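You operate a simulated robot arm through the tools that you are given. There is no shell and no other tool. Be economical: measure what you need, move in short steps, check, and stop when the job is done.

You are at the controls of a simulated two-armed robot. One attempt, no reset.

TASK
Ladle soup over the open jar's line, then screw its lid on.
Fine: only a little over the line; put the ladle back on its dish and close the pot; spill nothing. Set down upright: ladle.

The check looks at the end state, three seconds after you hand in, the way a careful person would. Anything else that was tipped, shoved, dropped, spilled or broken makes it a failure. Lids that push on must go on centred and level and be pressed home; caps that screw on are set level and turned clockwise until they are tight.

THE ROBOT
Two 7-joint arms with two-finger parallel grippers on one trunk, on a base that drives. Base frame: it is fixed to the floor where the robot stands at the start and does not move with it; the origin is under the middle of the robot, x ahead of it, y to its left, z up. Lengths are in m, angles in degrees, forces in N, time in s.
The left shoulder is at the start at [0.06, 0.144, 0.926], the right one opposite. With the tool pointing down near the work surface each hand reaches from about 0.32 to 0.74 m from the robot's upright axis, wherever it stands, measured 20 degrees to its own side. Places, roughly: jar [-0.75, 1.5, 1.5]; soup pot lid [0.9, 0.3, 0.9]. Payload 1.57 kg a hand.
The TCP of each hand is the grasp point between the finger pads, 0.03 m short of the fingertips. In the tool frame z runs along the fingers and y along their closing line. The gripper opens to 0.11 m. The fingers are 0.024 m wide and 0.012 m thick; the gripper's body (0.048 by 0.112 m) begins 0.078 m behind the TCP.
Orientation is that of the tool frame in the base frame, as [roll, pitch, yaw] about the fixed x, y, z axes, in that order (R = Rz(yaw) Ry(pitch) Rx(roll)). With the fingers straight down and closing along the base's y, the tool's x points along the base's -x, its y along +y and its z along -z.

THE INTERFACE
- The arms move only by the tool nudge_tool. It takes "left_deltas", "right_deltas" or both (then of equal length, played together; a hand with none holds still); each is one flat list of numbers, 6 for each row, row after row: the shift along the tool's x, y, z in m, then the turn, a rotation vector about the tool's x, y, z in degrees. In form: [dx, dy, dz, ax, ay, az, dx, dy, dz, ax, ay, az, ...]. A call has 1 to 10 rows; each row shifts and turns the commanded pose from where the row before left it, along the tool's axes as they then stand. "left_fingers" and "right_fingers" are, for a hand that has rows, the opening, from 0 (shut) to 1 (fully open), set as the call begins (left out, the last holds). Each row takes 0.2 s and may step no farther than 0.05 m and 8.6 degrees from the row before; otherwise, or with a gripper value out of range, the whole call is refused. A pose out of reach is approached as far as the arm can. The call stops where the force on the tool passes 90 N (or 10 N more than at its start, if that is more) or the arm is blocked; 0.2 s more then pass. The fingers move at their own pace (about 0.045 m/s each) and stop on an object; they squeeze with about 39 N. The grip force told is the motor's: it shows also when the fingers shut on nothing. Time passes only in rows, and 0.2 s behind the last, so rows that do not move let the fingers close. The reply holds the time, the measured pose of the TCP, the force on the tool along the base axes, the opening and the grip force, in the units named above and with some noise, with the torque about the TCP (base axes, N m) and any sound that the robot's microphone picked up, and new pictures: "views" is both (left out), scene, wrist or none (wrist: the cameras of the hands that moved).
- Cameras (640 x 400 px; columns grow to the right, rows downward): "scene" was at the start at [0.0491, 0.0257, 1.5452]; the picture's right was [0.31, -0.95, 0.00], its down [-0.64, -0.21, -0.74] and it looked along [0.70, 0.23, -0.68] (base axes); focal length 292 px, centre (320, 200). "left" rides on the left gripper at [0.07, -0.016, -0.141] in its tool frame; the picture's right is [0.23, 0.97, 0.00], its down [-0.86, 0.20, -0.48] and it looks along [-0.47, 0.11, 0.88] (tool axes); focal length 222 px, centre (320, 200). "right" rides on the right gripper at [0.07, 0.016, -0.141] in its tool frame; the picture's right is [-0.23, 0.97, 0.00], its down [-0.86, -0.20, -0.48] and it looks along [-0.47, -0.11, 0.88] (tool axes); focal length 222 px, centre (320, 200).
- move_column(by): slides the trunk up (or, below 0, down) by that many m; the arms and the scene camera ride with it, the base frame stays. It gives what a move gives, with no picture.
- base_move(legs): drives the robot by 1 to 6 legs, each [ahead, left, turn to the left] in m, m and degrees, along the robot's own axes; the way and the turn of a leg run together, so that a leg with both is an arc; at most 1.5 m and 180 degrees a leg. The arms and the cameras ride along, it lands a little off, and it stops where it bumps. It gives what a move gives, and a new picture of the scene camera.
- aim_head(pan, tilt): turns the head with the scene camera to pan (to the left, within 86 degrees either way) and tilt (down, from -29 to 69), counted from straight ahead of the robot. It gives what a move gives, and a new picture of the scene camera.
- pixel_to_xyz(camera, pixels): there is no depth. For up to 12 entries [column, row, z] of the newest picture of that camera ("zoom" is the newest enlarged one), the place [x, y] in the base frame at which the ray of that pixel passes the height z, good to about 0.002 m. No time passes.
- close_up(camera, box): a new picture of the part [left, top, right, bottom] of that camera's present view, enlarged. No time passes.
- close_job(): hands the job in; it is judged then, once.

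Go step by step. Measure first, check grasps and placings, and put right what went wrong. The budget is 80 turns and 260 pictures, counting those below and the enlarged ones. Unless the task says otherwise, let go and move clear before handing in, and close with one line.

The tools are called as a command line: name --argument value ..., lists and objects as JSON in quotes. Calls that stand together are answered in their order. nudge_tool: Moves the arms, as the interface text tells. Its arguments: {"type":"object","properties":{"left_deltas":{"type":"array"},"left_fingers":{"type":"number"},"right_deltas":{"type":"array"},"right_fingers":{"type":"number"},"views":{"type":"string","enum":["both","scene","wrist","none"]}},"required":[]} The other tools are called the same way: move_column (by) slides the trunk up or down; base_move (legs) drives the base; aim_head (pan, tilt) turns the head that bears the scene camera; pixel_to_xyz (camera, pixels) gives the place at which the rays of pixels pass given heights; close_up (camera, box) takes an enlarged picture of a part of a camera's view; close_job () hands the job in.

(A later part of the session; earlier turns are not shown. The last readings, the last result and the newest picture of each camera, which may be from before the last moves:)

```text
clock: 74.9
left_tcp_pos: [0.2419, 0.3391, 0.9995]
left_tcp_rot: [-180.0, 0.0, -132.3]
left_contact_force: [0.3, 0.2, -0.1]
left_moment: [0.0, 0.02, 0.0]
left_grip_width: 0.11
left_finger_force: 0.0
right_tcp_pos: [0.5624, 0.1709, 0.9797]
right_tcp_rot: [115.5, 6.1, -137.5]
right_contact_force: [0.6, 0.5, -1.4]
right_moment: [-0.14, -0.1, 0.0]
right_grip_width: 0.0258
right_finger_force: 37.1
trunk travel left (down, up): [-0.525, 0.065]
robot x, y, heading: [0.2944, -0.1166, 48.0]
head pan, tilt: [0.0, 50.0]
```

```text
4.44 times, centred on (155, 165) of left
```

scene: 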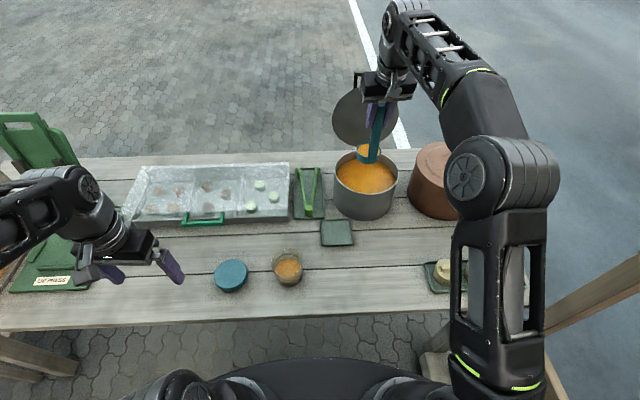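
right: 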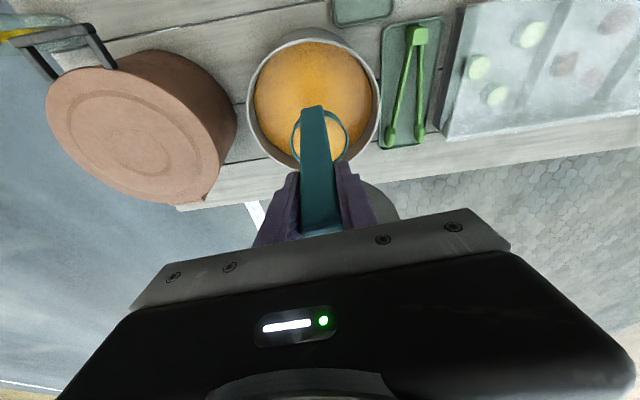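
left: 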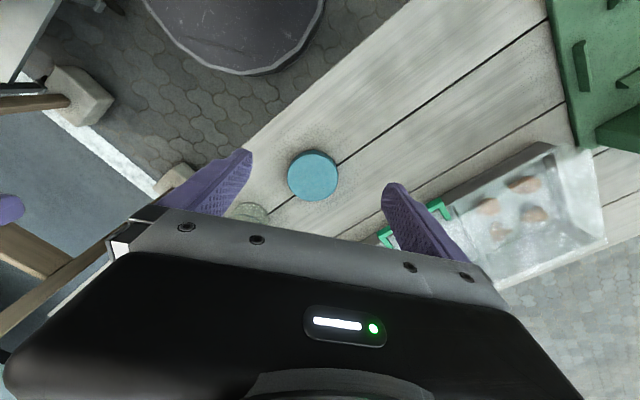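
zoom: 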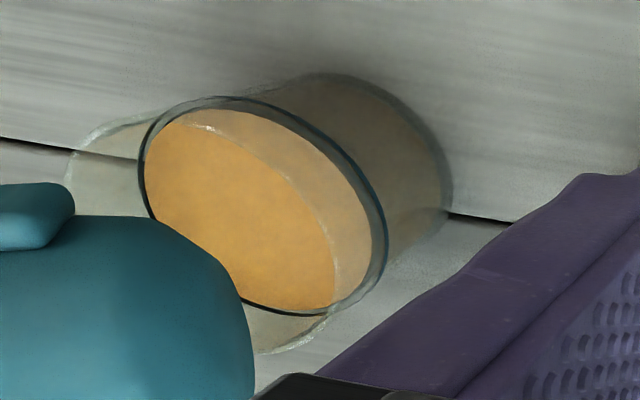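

The soup is at about the ring level. One more small tilt of 8° should bring it clearly, but only slightly, over.

nudge_tool --right_deltas '[-0.0005, -0.0088, -0.002, -3.88, 0, 0.95, -0.0005, -0.0088, -0.002, -3.88, 0, 0.95, 0, 0, 0, 0, 0, 0, 0, 0, 0, 0, 0, 0]' --views "none"

close_up --camera "scene" --box '[265, 240, 315, 290]'

close_up --camera "left" --box '[100, 120, 210, 210]'

```text
clock: 75.9
left_tcp_pos: [0.2416, 0.3404, 1.0002]
left_tcp_rot: [-180.0, 0.0, -132.1]
left_contact_force: [0.5, -0.6, 0.6]
left_moment: [0.02, 0.03, 0.01]
left_grip_width: 0.11
left_finger_force: 0.1
right_tcp_pos: [0.5707, 0.1653, 0.9658]
right_tcp_rot: [107.8, 4.4, -138.1]
right_contact_force: [0.0, 0.0, -2.1]
right_moment: [-0.15, -0.12, 0.0]
right_grip_width: 0.0256
right_finger_force: 36.3
trunk travel left (down, up): [-0.525, 0.065]
robot x, y, heading: [0.2942, -0.1178, 47.7]
head pan, tilt: [0.0, 50.0]
```

```text
8.00 times, centred on (290, 265) of scene
```

zoom: 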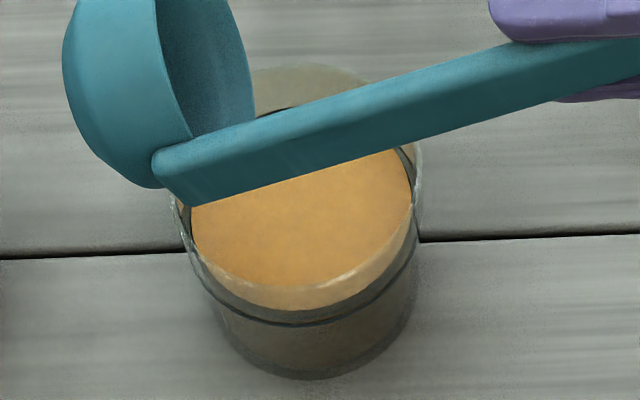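

```text
4.44 times, centred on (155, 165) of left
```

zoom: 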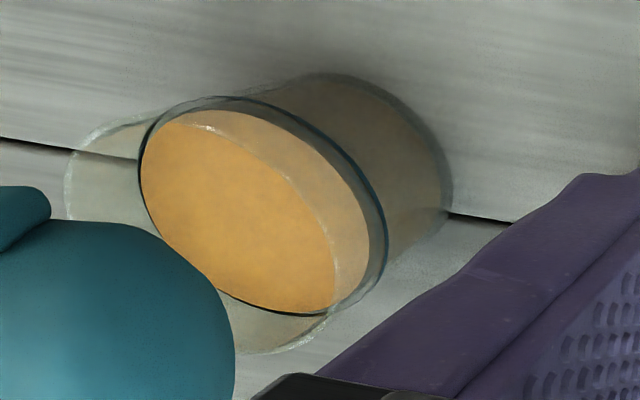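

The soup now overlaps the ring slightly, so it looks a little over. I'll bring the ladle upright and lift it clear for a proper look.

nudge_tool --right_deltas '[0.0015, 0.0171, 0.0059, 7.77, 0, -1.9, 0.0015, 0.0171, 0.0059, 7.77, 0, -1.9, 0.0015, 0.0171, 0.0059, 7.77, 0, -1.9, 0.0015, 0.0171, 0.0059, 7.77, 0, -1.9, 0.0015, 0.0171, 0.0059, 7.77, 0, -1.9, 0.0015, 0.0171, 0.0059, 7.77, 0, -1.9, 0.0015, 0.0171, 0.0059, 7.77, 0, -1.9, 0.0015, 0.0171, 0.0059, 7.77, 0, -1.9, 0.0015, 0.0171, 0.0059, 7.77, 0, -1.9]' --views "none"

nudge_tool --right_deltas '[-0.0109, 0, -0.0443, 0, 0, 0, -0.0109, 0, -0.0443, 0, 0, 0, 0, 0, 0, 0, 0, 0]'

close_up --camera "scene" --box '[260, 235, 320, 290]'

close_up --camera "left" --box '[80, 100, 220, 220]'

close_up --camera "right" --box '[240, 50, 400, 180]'

```text
clock: 77.9
left_tcp_pos: [0.2422, 0.3402, 0.999]
left_tcp_rot: [-179.9, 0.0, -132.3]
left_contact_force: [-0.5, 0.1, 0.0]
left_moment: [-0.02, 0.0, -0.02]
left_grip_width: 0.1101
left_finger_force: 0.0
right_tcp_pos: [0.4499, 0.2485, 1.0162]
right_tcp_rot: [-179.5, 13.8, -125.1]
right_contact_force: [-0.2, -0.1, -1.9]
right_moment: [-0.04, 0.01, -0.01]
right_grip_width: 0.0259
right_finger_force: 37.1
trunk travel left (down, up): [-0.525, 0.065]
robot x, y, heading: [0.2916, -0.1196, 48.2]
head pan, tilt: [0.0, 50.0]
```

```text
clock: 78.7
left_tcp_pos: [0.2431, 0.3405, 0.9999]
left_tcp_rot: [-180.0, 0.0, -132.3]
left_contact_force: [0.3, -0.4, 0.2]
left_moment: [0.03, -0.03, 0.0]
left_grip_width: 0.1101
left_finger_force: 0.0
right_tcp_pos: [0.4548, 0.2516, 1.1078]
right_tcp_rot: [-179.6, 13.8, -125.1]
right_contact_force: [0.2, -0.2, -1.8]
right_moment: [-0.07, 0.03, -0.01]
right_grip_width: 0.0258
right_finger_force: 37.1
trunk travel left (down, up): [-0.525, 0.065]
robot x, y, heading: [0.2926, -0.1166, 47.7]
head pan, tilt: [0.0, 50.0]
```

scene: 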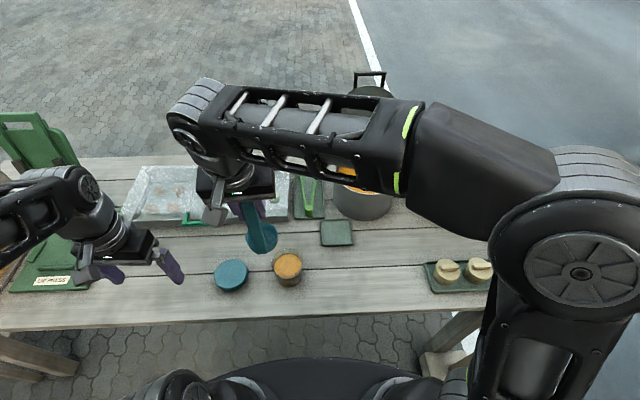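
right: 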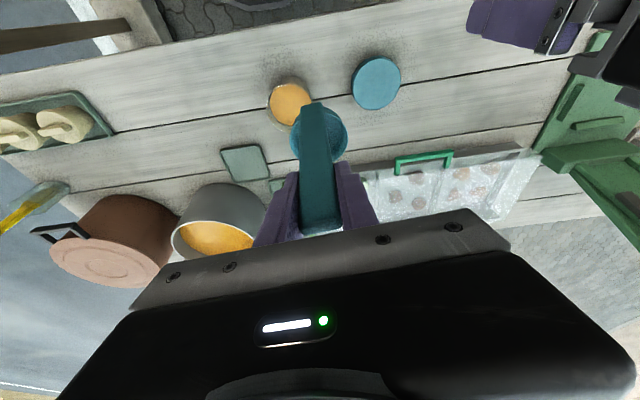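

```text
7.27 times, centred on (290, 262) of scene
```

zoom: 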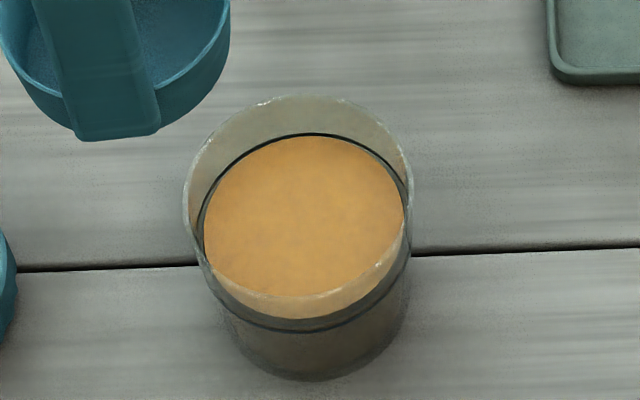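

```text
3.33 times, centred on (150, 160) of left
```

zoom: 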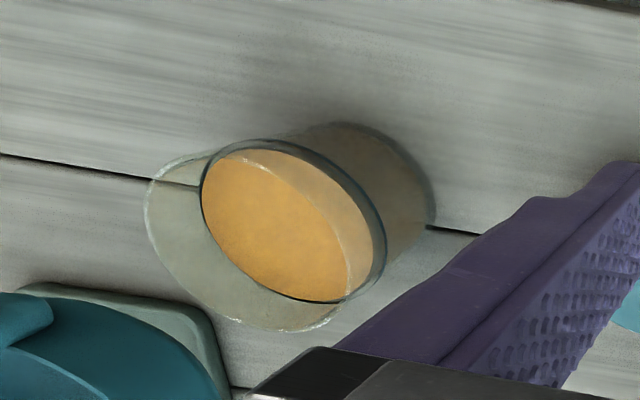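

```text
3.08 times, centred on (320, 115) of right
```

zoom: 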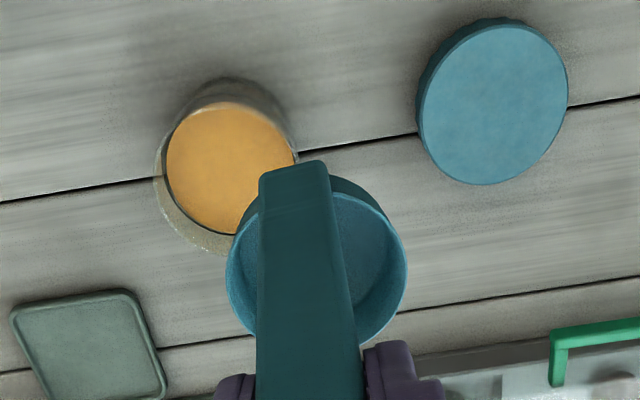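

Ring centre versus surface centre shows the soup about 2–3 mm above the line, which is what I want. Now I'll carry the empty ladle back above its dish.

nudge_tool --right_deltas '[-0.0197, -0.0327, 0.0049, 0, 0, 0, -0.0197, -0.0327, 0.0049, 0, 0, 0, -0.0197, -0.0327, 0.0049, 0, 0, 0, -0.0197, -0.0327, 0.0049, 0, 0, 0, -0.0197, -0.0327, 0.0049, 0, 0, 0, -0.0197, -0.0327, 0.0049, 0, 0, 0, 0, 0, 0, 0, 0, 0, 0, 0, 0, 0, 0, 0]' --views "wrist"

```text
clock: 80.5
left_tcp_pos: [0.2431, 0.3405, 0.9994]
left_tcp_rot: [-179.9, -0.1, -132.2]
left_contact_force: [0.4, 0.4, -0.1]
left_moment: [-0.01, 0.01, 0.02]
left_grip_width: 0.1102
left_finger_force: 0.0
right_tcp_pos: [0.6852, 0.2355, 1.1128]
right_tcp_rot: [-179.7, 13.7, -125.0]
right_contact_force: [1.2, 0.4, -2.0]
right_moment: [-0.04, 0.03, -0.02]
right_grip_width: 0.0257
right_finger_force: 36.8
trunk travel left (down, up): [-0.525, 0.065]
robot x, y, heading: [0.2926, -0.1193, 47.7]
head pan, tilt: [0.0, 50.0]
```

right: 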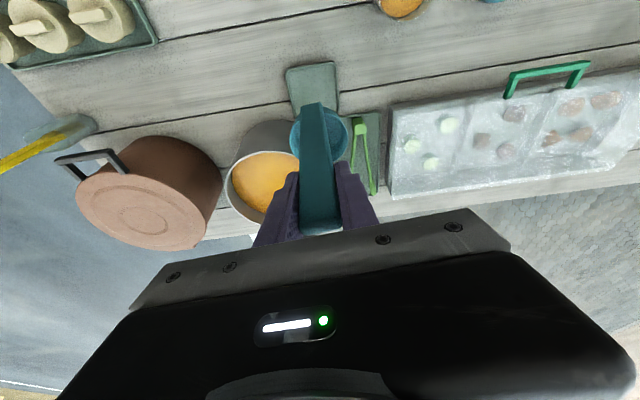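

Aligned above the dish. I'll lower to just above contact.

nudge_tool --right_deltas '[0.0095, 0.0004, 0.0411, 0, 0, 0, 0.0095, 0.0004, 0.0411, 0, 0, 0, 0.0095, 0.0004, 0.0411, 0, 0, 0, 0.0068, 0.0003, 0.03, 0, 0, 0, 0.0045, 0.0002, 0.019, 0, 0, 0, 0, 0, 0, 0, 0, 0, 0, 0, 0, 0, 0, 0]' --views "none"

close_up --camera "scene" --box '[290, 170, 390, 260]'

close_up --camera "right" --box '[220, 60, 420, 220]'

```text
clock: 82.1
left_tcp_pos: [0.2422, 0.3402, 0.9997]
left_tcp_rot: [180.0, 0.0, -132.2]
left_contact_force: [0.9, -0.2, 1.1]
left_moment: [0.03, -0.02, 0.01]
left_grip_width: 0.11
left_finger_force: 0.0
right_tcp_pos: [0.6823, 0.2367, 0.9296]
right_tcp_rot: [-179.7, 13.7, -125.0]
right_contact_force: [-0.3, -0.6, 0.4]
right_moment: [0.08, 0.01, 0.07]
right_grip_width: 0.0256
right_finger_force: 37.1
trunk travel left (down, up): [-0.525, 0.065]
robot x, y, heading: [0.2968, -0.1198, 47.7]
head pan, tilt: [0.0, 50.0]
```

```text
4.44 times, centred on (340, 215) of scene
```

zoom: 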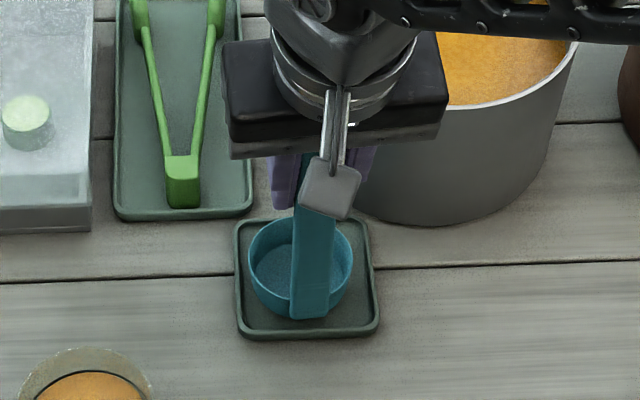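

```text
2.50 times, centred on (320, 140) of right
```

zoom: 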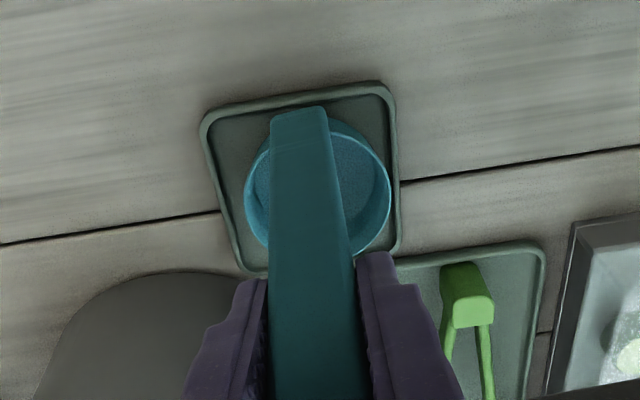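

The force changed from −2 to about 0, so the ladle is touching or nearly so. I'll lower 4 mm more and read the force.

nudge_tool --right_deltas '[0.0002, 0, 0.002, 0, 0, 0, 0.0002, 0, 0.002, 0, 0, 0, 0, 0, 0, 0, 0, 0]' --views "none"

```text
clock: 82.9
left_tcp_pos: [0.2424, 0.3391, 1.0012]
left_tcp_rot: [-179.9, 0.2, -132.2]
left_contact_force: [-1.0, 0.8, -0.7]
left_moment: [-0.01, 0.0, 0.01]
left_grip_width: 0.1098
left_finger_force: 0.1
right_tcp_pos: [0.6831, 0.237, 0.9297]
right_tcp_rot: [-179.7, 14.1, -125.1]
right_contact_force: [-2.7, -1.3, 14.5]
right_moment: [0.35, 0.01, 0.05]
right_grip_width: 0.0259
right_finger_force: 37.1
trunk travel left (down, up): [-0.525, 0.065]
robot x, y, heading: [0.2943, -0.1164, 47.8]
head pan, tilt: [0.0, 50.0]
```

It's firmly seated (14.5 N up). I'll ease off 3 mm, open, and check it stands.

nudge_tool --right_deltas '[-0.0002, 0, -0.003, 0, 0, 0, 0, 0, 0, 0, 0, 0]' --views "none"

nudge_tool --right_deltas '[0, 0, 0, 0, 0, 0, 0, 0, 0, 0, 0, 0, 0, 0, 0, 0, 0, 0, 0, 0, 0, 0, 0, 0]' --right_fingers 0.7 --views "wrist"

close_up --camera "scene" --box '[290, 170, 390, 260]'

```text
clock: 83.5
left_tcp_pos: [0.2418, 0.3414, 1.0004]
left_tcp_rot: [-180.0, 0.1, -132.1]
left_contact_force: [0.0, 0.1, 0.1]
left_moment: [-0.02, 0.05, -0.01]
left_grip_width: 0.1098
left_finger_force: 0.2
right_tcp_pos: [0.684, 0.2359, 0.9306]
right_tcp_rot: [-179.6, 13.7, -125.0]
right_contact_force: [0.1, -0.1, 0.1]
right_moment: [0.01, 0.0, -0.02]
right_grip_width: 0.0257
right_finger_force: 36.7
trunk travel left (down, up): [-0.525, 0.065]
robot x, y, heading: [0.2902, -0.1151, 47.9]
head pan, tilt: [0.0, 50.0]
```

```text
clock: 84.5
left_tcp_pos: [0.2425, 0.3412, 1.0005]
left_tcp_rot: [-180.0, 0.0, -132.3]
left_contact_force: [0.1, -0.3, 1.1]
left_moment: [0.0, 0.0, 0.01]
left_grip_width: 0.1096
left_finger_force: 0.1
right_tcp_pos: [0.6842, 0.237, 0.9323]
right_tcp_rot: [-179.7, 13.8, -125.0]
right_contact_force: [-0.5, -0.2, -0.5]
right_moment: [0.02, 0.0, 0.02]
right_grip_width: 0.077
right_finger_force: 0.2
trunk travel left (down, up): [-0.525, 0.065]
robot x, y, heading: [0.293, -0.1148, 47.8]
head pan, tilt: [0.0, 50.0]
```

right: 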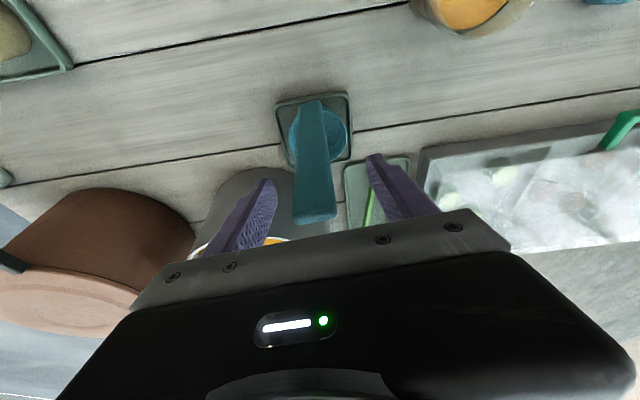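

```text
4.44 times, centred on (340, 215) of scene
```

zoom: 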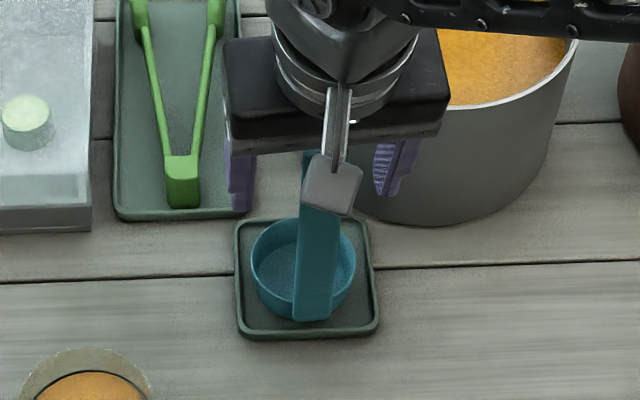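

The ladle stands upright on its dish. I'll lift clear and turn the hand back to the lid-handling orientation.

nudge_tool --right_deltas '[-0.0109, 0, -0.0438, 0, 0, 0, -0.0109, 0, -0.0438, 0, 0, 0, -0.0109, 0, -0.0438, 0, 0, 0, -0.0109, 0, -0.0438, 0, 0, 0, 0, 0, 0, 0, -8.5, 0, 0, 0, 0, 0, -8.5, 0, 0, 0, 0, 0, -8.5, 0, 0, 0, 0, 0, -8.5, 0, 0, 0, 0, 0, -8.5, 0, 0, 0, 0, 0, -8.5, 0]' --views "none"

nudge_tool --right_deltas '[0, 0, 0, 0, 0, -8.5, 0, 0, 0, 0, 0, -8.5, 0, 0, 0, 0, 0, -8.5, 0, 0, 0, 0, 0, -8.5, 0, 0, 0, 0, 0, -8.5, 0, 0, 0, 0, 0, -8.5, 0, 0, 0, 0, 0, -8.5, 0, 0, 0, 0, 0, -8.5, 0, 0, 0, 0, 0, -8.5, 0, 0, 0, 0, 0, -8.5]' --right_fingers 0.9

close_up --camera "scene" --box '[240, 60, 440, 300]'

```text
clock: 86.7
left_tcp_pos: [0.2428, 0.3412, 0.9997]
left_tcp_rot: [179.9, 0.0, -132.3]
left_contact_force: [-0.3, -0.2, -0.3]
left_moment: [0.0, -0.01, 0.01]
left_grip_width: 0.1099
left_finger_force: 0.0
right_tcp_pos: [0.6808, 0.238, 1.1117]
right_tcp_rot: [-179.2, 64.7, -124.3]
right_contact_force: [0.2, 0.3, 1.1]
right_moment: [0.01, -0.01, -0.03]
right_grip_width: 0.0768
right_finger_force: 0.0
trunk travel left (down, up): [-0.525, 0.065]
robot x, y, heading: [0.2934, -0.1211, 47.8]
head pan, tilt: [0.0, 50.0]
```

```text
clock: 88.9
left_tcp_pos: [0.2418, 0.34, 0.9999]
left_tcp_rot: [-180.0, -0.1, -132.2]
left_contact_force: [0.5, -0.5, -0.6]
left_moment: [-0.05, 0.01, 0.0]
left_grip_width: 0.1101
left_finger_force: 0.0
right_tcp_pos: [0.6833, 0.2378, 1.1118]
right_tcp_rot: [-115.2, 4.0, -37.3]
right_contact_force: [0.3, -0.2, -0.5]
right_moment: [-0.02, 0.0, 0.01]
right_grip_width: 0.099
right_finger_force: 0.1
trunk travel left (down, up): [-0.525, 0.065]
robot x, y, heading: [0.2948, -0.1183, 47.6]
head pan, tilt: [0.0, 50.0]
```

scene: 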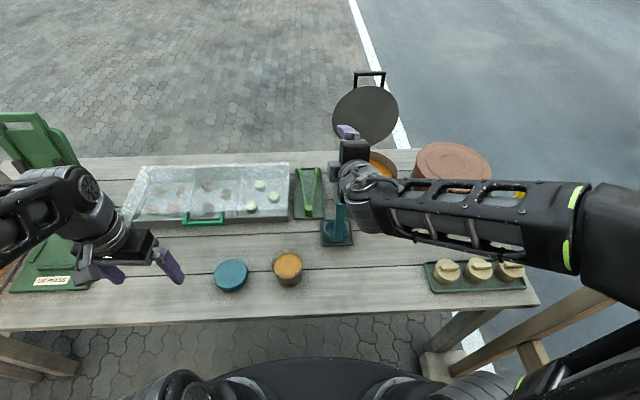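
right: 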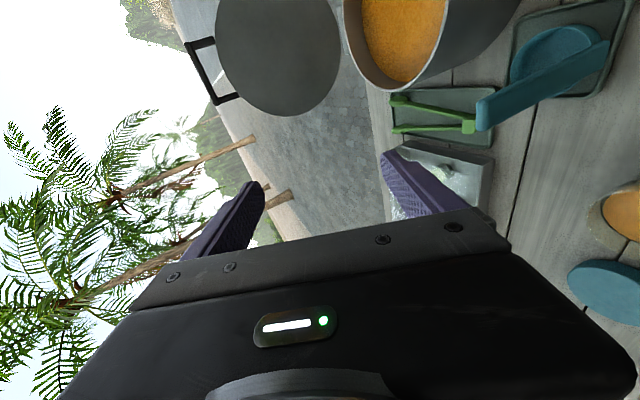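

```text
1.67 times, centred on (340, 180) of scene
```

zoom: 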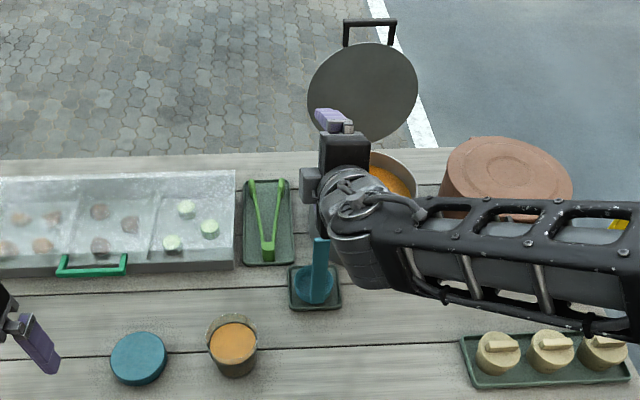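

The hand is in lid orientation. I'll triangulate the raised bar, seen at scene (370,73) and wrist (214,72).

pixel_to_xyz --camera "scene" --pixels '[[370, 73, 1.1], [370, 73, 1.13], [370, 73, 1.16], [355, 73.5, 1.13], [385, 72.5, 1.13]]'

close_up --camera "right" --box '[160, 0, 360, 130]'

pixel_to_xyz --camera "right" --pixels '[[205, 72, 1.1], [205, 72, 1.13], [205, 72, 1.16]]'

```text
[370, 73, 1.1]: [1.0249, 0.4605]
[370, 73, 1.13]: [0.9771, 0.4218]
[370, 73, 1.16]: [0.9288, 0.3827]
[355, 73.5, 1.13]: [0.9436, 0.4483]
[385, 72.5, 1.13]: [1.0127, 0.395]
```

```text
3.08 times, centred on (260, 65) of right
```

zoom: 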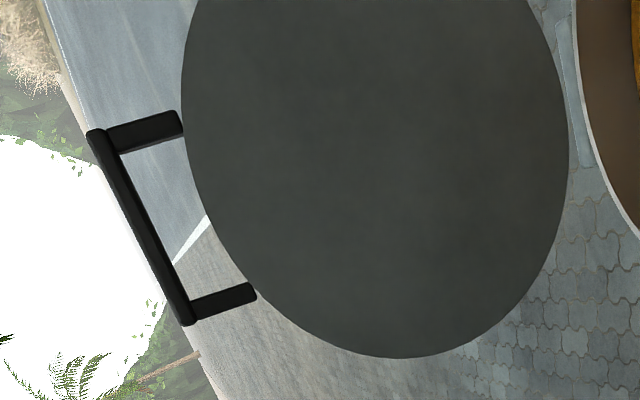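

```text
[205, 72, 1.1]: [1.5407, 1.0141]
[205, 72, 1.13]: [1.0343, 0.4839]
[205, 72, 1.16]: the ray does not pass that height
```

The bar is at roughly n≈0.92, z≈1.13, just past vertical. I'll drive forward 0.07 m so the hook position behind the bar is in reach.

base_move --legs '[[0.07, 0, 0]]'

nudge_tool --right_deltas '[0, 0, 0, 0, 0, -4.4, 0, 0, 0, 0, 0, 0]' --views "none"

```text
clock: 89.9
left_tcp_pos: [0.2907, 0.3939, 0.9988]
left_tcp_rot: [180.0, -0.1, -132.2]
left_contact_force: [-0.3, 0.1, 0.3]
left_moment: [-0.03, 0.02, -0.02]
left_grip_width: 0.1099
left_finger_force: 0.0
right_tcp_pos: [0.7327, 0.2924, 1.111]
right_tcp_rot: [-115.3, 4.2, -37.4]
right_contact_force: [-0.7, -0.1, -0.2]
right_moment: [-0.01, -0.01, 0.02]
right_grip_width: 0.0989
right_finger_force: 0.1
trunk travel left (down, up): [-0.525, 0.065]
robot x, y, heading: [0.338, -0.0652, 47.8]
head pan, tilt: [0.0, 50.0]
```

scene: 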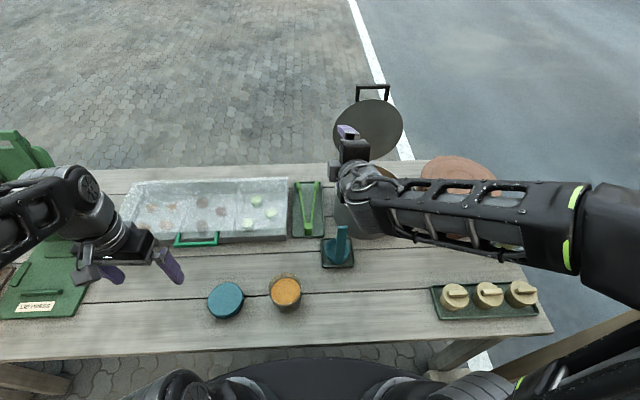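

```text
clock: 90.5
left_tcp_pos: [0.2902, 0.3929, 0.9993]
left_tcp_rot: [180.0, 0.1, -132.4]
left_contact_force: [-0.6, -0.6, -0.8]
left_moment: [-0.01, -0.01, -0.02]
left_grip_width: 0.1102
left_finger_force: 0.1
right_tcp_pos: [0.7299, 0.2899, 1.1113]
right_tcp_rot: [-115.1, 0.3, -35.4]
right_contact_force: [-0.1, -0.1, 0.3]
right_moment: [-0.01, -0.04, 0.0]
right_grip_width: 0.0992
right_finger_force: 0.2
trunk travel left (down, up): [-0.525, 0.065]
robot x, y, heading: [0.3377, -0.0671, 47.6]
head pan, tilt: [0.0, 50.0]
```

I'll move up to a pose just in front of the raised bar.

nudge_tool --right_deltas '[0.0213, -0.0232, 0.0273, 0, 0, 0, 0.0213, -0.0232, 0.0273, 0, 0, 0, 0.0213, -0.0232, 0.0273, 0, 0, 0, 0.0213, -0.0232, 0.0273, 0, 0, 0, 0.0213, -0.0232, 0.0273, 0, 0, 0, 0, 0, 0, 0, 0, 0]'

close_up --camera "right" --box '[160, 0, 480, 240]'

close_up --camera "scene" --box '[310, 60, 440, 220]'

```text
clock: 91.9
left_tcp_pos: [0.2905, 0.3926, 0.9997]
left_tcp_rot: [179.9, 0.0, -132.3]
left_contact_force: [-1.7, 0.2, -0.4]
left_moment: [-0.02, -0.04, 0.01]
left_grip_width: 0.11
left_finger_force: 0.0
right_tcp_pos: [0.9194, 0.3707, 1.1598]
right_tcp_rot: [-115.1, 0.2, -35.3]
right_contact_force: [0.7, -0.6, -0.1]
right_moment: [0.0, 0.0, -0.02]
right_grip_width: 0.099
right_finger_force: 0.0
trunk travel left (down, up): [-0.525, 0.065]
robot x, y, heading: [0.3398, -0.0672, 47.8]
head pan, tilt: [0.0, 50.0]
```

scene: 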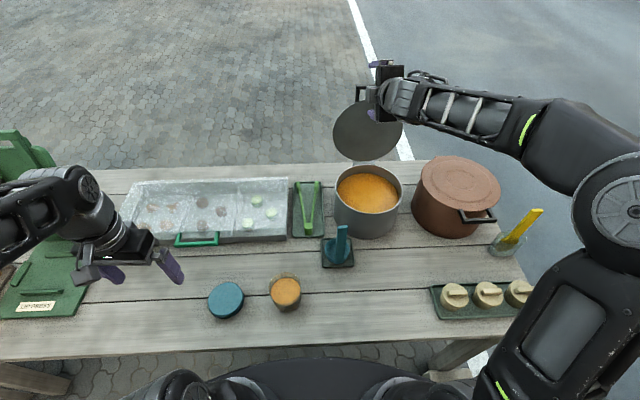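
right: 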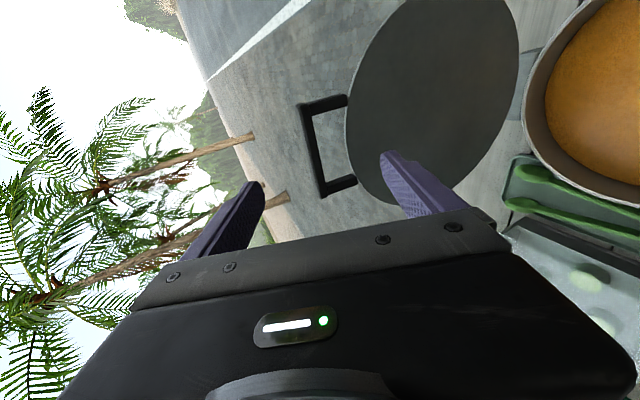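

```text
1.67 times, centred on (320, 120) of right
```

zoom: 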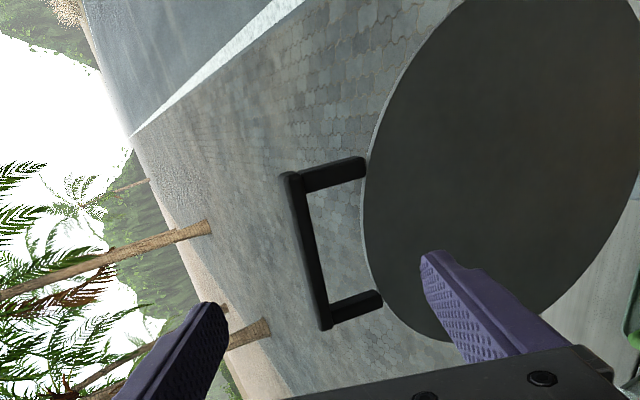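

```text
2.50 times, centred on (375, 140) of scene
```

zoom: 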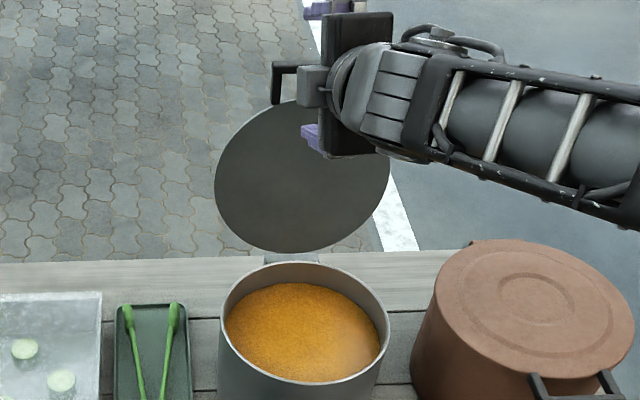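

Centred on the bar. I'll go forward 0.04 m with the upper finger above the bar, then rotate down so that finger drops behind it.

nudge_tool --right_deltas '[0, -0.0085, 0.018, 0, 0, 0, 0, -0.0085, 0.018, 0, 0, 0, 0, 0.0054, 0.0025, -8, 0, 0, 0, 0.005, 0.0033, -8, 0, 0, 0, 0.0045, 0.0039, -8, 0, 0, 0, 0.0039, 0.0045, -8, 0, 0, 0, 0, 0, 0, 0, 0]'

close_up --camera "right" --box '[160, 0, 480, 240]'

```text
clock: 93.5
left_tcp_pos: [0.2895, 0.3935, 1.001]
left_tcp_rot: [180.0, 0.0, -132.3]
left_contact_force: [-0.7, -0.5, -0.3]
left_moment: [0.02, -0.01, -0.04]
left_grip_width: 0.11
left_finger_force: 0.0
right_tcp_pos: [0.9404, 0.4031, 1.1345]
right_tcp_rot: [-147.2, 0.2, -35.4]
right_contact_force: [-0.1, -0.1, 0.2]
right_moment: [0.0, 0.0, -0.03]
right_grip_width: 0.099
right_finger_force: 0.1
trunk travel left (down, up): [-0.525, 0.065]
robot x, y, heading: [0.3423, -0.067, 47.8]
head pan, tilt: [0.0, 50.0]
```

scene: 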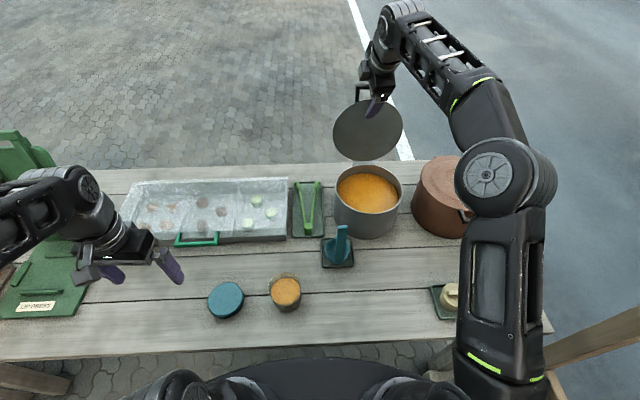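
right: 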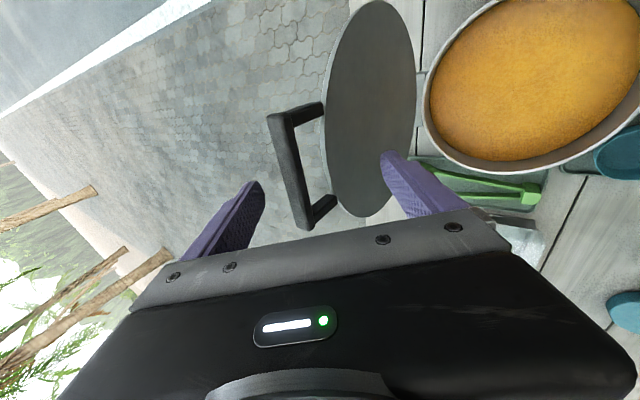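

```text
1.67 times, centred on (320, 120) of right
```

zoom: 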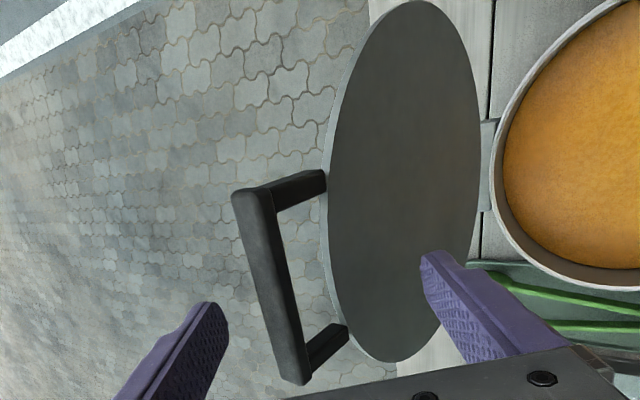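

The bar is caged between the fingers. I'll narrow the cage and start pulling the lid back along the reverse arc.

nudge_tool --right_deltas '[0, 0, 0, 0, 0, 0, 0, 0, 0, 0, 0, 0, 0, 0, 0, 0, 0, 0, 0, 0.0113, -0.017, 0, 0, 0, 0, 0.018, -0.0096, 1, 0, 0, 0, 0.0181, -0.0095, 1, 0, 0, 0, 0.0388, -0.0141, 2, 0, 0, 0, 0, 0, 0, 0, 0]' --right_fingers 0.45

close_up --camera "right" --box '[160, 0, 480, 240]'

```text
clock: 95.3
left_tcp_pos: [0.2904, 0.3933, 0.9991]
left_tcp_rot: [180.0, 0.1, -132.4]
left_contact_force: [0.5, 0.1, -0.4]
left_moment: [-0.01, -0.04, -0.01]
left_grip_width: 0.1103
left_finger_force: 0.0
right_tcp_pos: [0.8847, 0.3201, 1.1282]
right_tcp_rot: [-143.2, 0.1, -35.5]
right_contact_force: [0.1, -0.1, -0.5]
right_moment: [0.04, -0.04, 0.01]
right_grip_width: 0.05
right_finger_force: 0.5
trunk travel left (down, up): [-0.525, 0.065]
robot x, y, heading: [0.3405, -0.0626, 47.9]
head pan, tilt: [0.0, 50.0]
```

scene: 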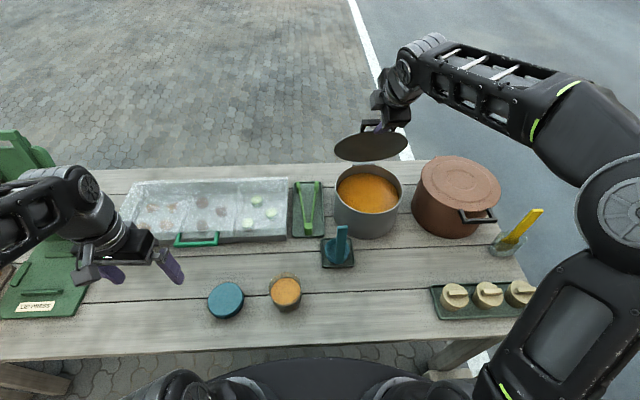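
right: 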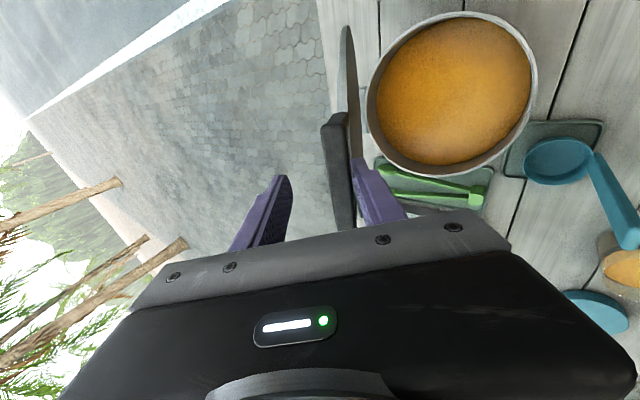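

```text
1.67 times, centred on (320, 120) of right
```

zoom: 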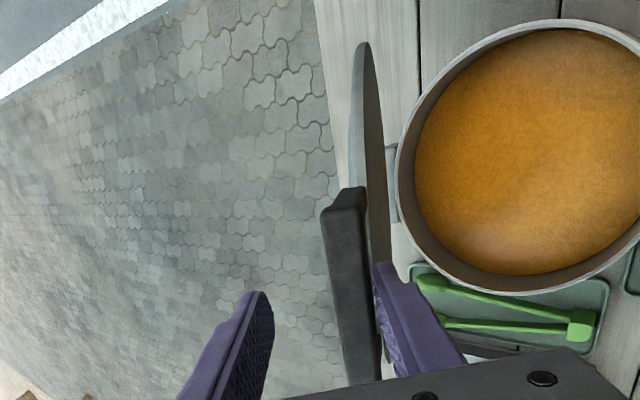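

The lid has come over and rests on the lower finger. I'll continue lowering along the arc.

nudge_tool --right_deltas '[0, 0.0202, -0.0042, 1, 0, 0, 0, 0.0201, -0.0042, 1, 0, 0, 0, 0.0206, -0.0015, 1.5, 0, 0, 0, 0.0206, -0.0014, 1.5, 0, 0, 0, 0.0206, 0.0011, 1.5, 0, 0, 0, 0.0206, 0.0011, 1.5, 0, 0, 0, 0.0205, 0.0035, 2, 0, 0, 0, 0.0204, 0.0036, 2, 0, 0, 0, 0.02, 0.0056, 2, 0, 0, 0, 0.02, 0.0057, 2, 0, 0]'

close_up --camera "right" --box '[160, 0, 480, 240]'

```text
clock: 97.5
left_tcp_pos: [0.2902, 0.3933, 0.9996]
left_tcp_rot: [-180.0, 0.0, -132.3]
left_contact_force: [0.6, -0.3, -0.5]
left_moment: [0.02, -0.01, -0.02]
left_grip_width: 0.1101
left_finger_force: 0.0
right_tcp_pos: [0.8036, 0.2067, 0.9844]
right_tcp_rot: [-127.2, 0.3, -35.4]
right_contact_force: [-0.1, -0.8, -0.6]
right_moment: [0.0, 0.0, -0.01]
right_grip_width: 0.051
right_finger_force: 0.2
trunk travel left (down, up): [-0.525, 0.065]
robot x, y, heading: [0.3438, -0.068, 47.7]
head pan, tilt: [0.0, 50.0]
```

scene: 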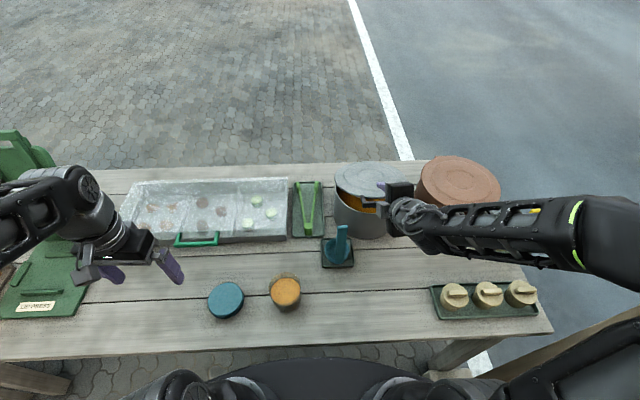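
right: 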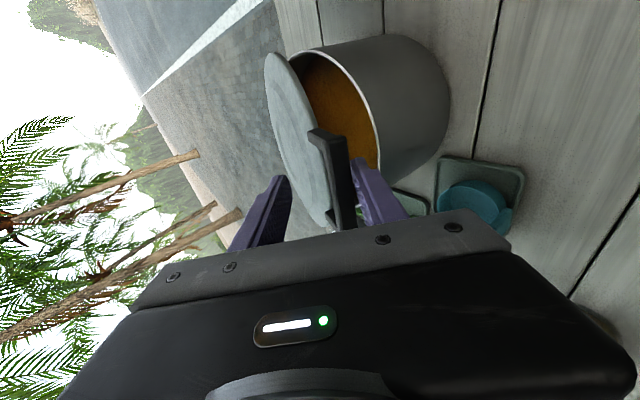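

```text
1.67 times, centred on (320, 120) of right
```

zoom: 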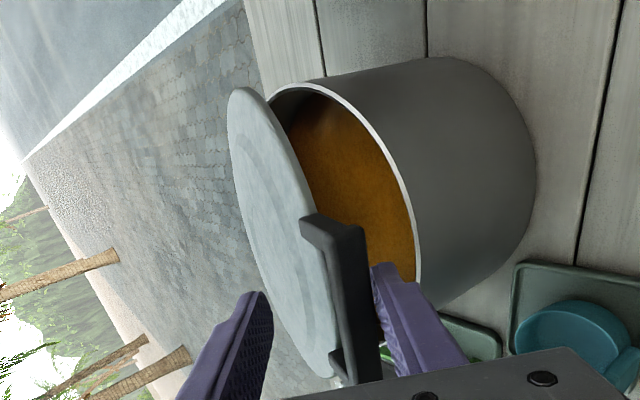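

About 18° left. I'll lower to closed.

nudge_tool --right_deltas '[0, 0.0193, 0.0076, 1.7, 0, 0, 0, 0.0193, 0.0077, 1.7, 0, 0, 0, 0.0182, 0.0097, 0, 0, 0, 0, 0.0183, 0.0098, 0, 0, 0, 0, 0.003, 0, 0, 0, 0, 0, 0, 0, 0, 0, 0]'

close_up --camera "right" --box '[160, 0, 480, 240]'

close_up --camera "scene" --box '[310, 140, 440, 260]'

```text
clock: 98.9
left_tcp_pos: [0.2891, 0.3926, 0.9999]
left_tcp_rot: [-180.0, 0.0, -132.2]
left_contact_force: [-0.6, -1.0, 0.1]
left_moment: [0.02, -0.02, 0.0]
left_grip_width: 0.1097
left_finger_force: 0.1
right_tcp_pos: [0.8031, 0.2067, 0.9016]
right_tcp_rot: [-123.8, 0.2, -35.4]
right_contact_force: [-0.1, -0.2, 5.2]
right_moment: [0.13, -0.17, 0.07]
right_grip_width: 0.0527
right_finger_force: 2.4
right hand out of reach, approached as far as the arm can: row 2
trunk travel left (down, up): [-0.525, 0.065]
robot x, y, heading: [0.3452, -0.0627, 47.7]
head pan, tilt: [0.0, 50.0]
```

scene: 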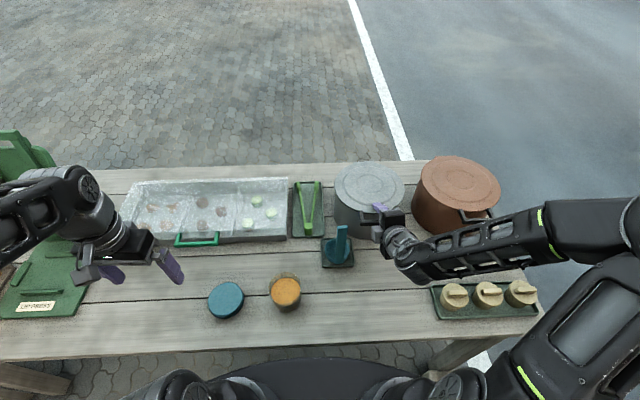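
right: 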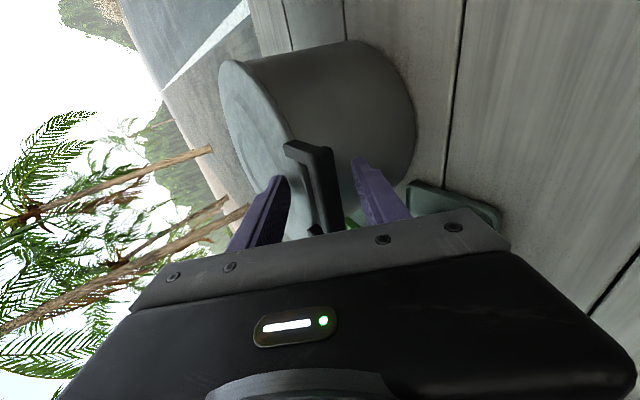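

```text
1.67 times, centred on (320, 120) of right
```

zoom: 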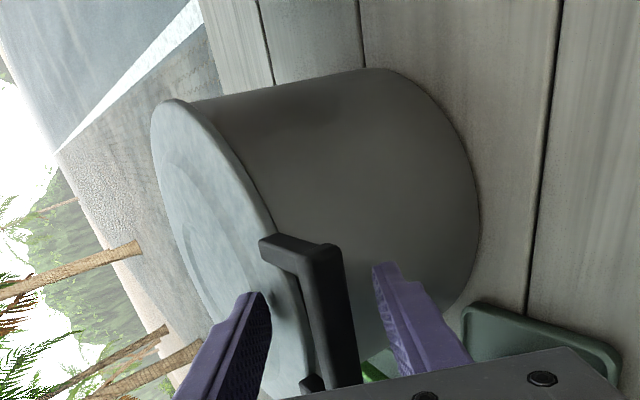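

```text
3.33 times, centred on (375, 200) of scene
```

zoom: 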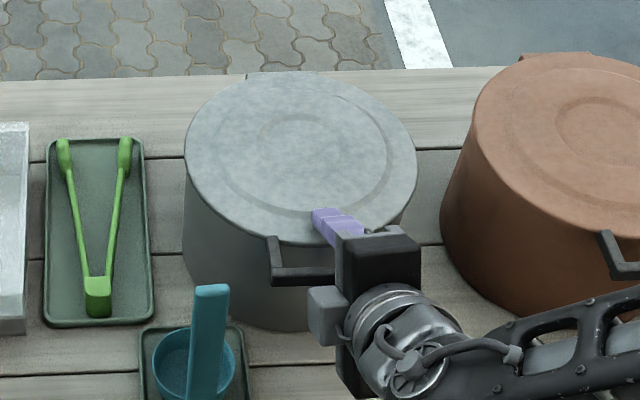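

The lid is closed. I'll ease up and back the hand out along its own axis.

nudge_tool --right_deltas '[0, -0.008, 0, 0, 0, 0, 0, -0.004, -0.03, 0, 0, 0, 0, 0, -0.04, 0, 0, 0, 0, 0, -0.045, 0, 0, 0, 0, 0, -0.045, 0, 0, 0, 0.03, 0, -0.03, 0, 0, 0, 0.04, 0, 0, 0, 0, 0, 0.04, 0, 0, 0, 0, 0]'

close_up --camera "scene" --box '[310, 140, 440, 260]'

```text
clock: 100.7
left_tcp_pos: [0.2913, 0.3923, 1.0012]
left_tcp_rot: [179.9, 0.0, -132.3]
left_contact_force: [-0.4, -0.4, 0.7]
left_moment: [0.01, -0.01, 0.01]
left_grip_width: 0.1097
left_finger_force: 0.0
right_tcp_pos: [0.8906, 0.1121, 1.0399]
right_tcp_rot: [-123.7, 0.2, -35.2]
right_contact_force: [0.7, -0.2, 0.2]
right_moment: [0.06, 0.0, 0.04]
right_grip_width: 0.0495
right_finger_force: 0.1
right hand out of reach, approached as far as the arm can: row 2, 3, 4, 5, 6
trunk travel left (down, up): [-0.525, 0.065]
robot x, y, heading: [0.3397, -0.0649, 47.5]
head pan, tilt: [0.0, 50.0]
```

scene: 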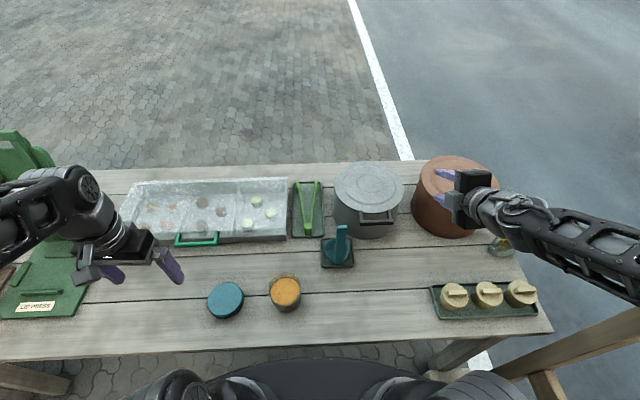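
right: 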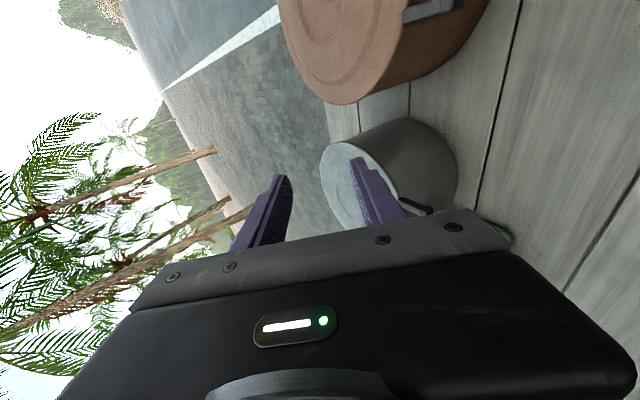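

```text
3.33 times, centred on (375, 200) of scene
```

zoom: 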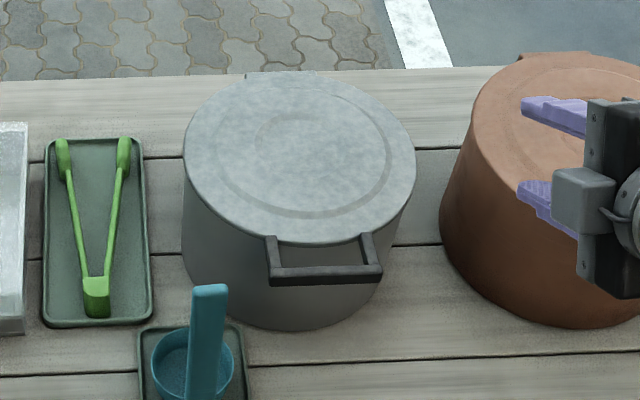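

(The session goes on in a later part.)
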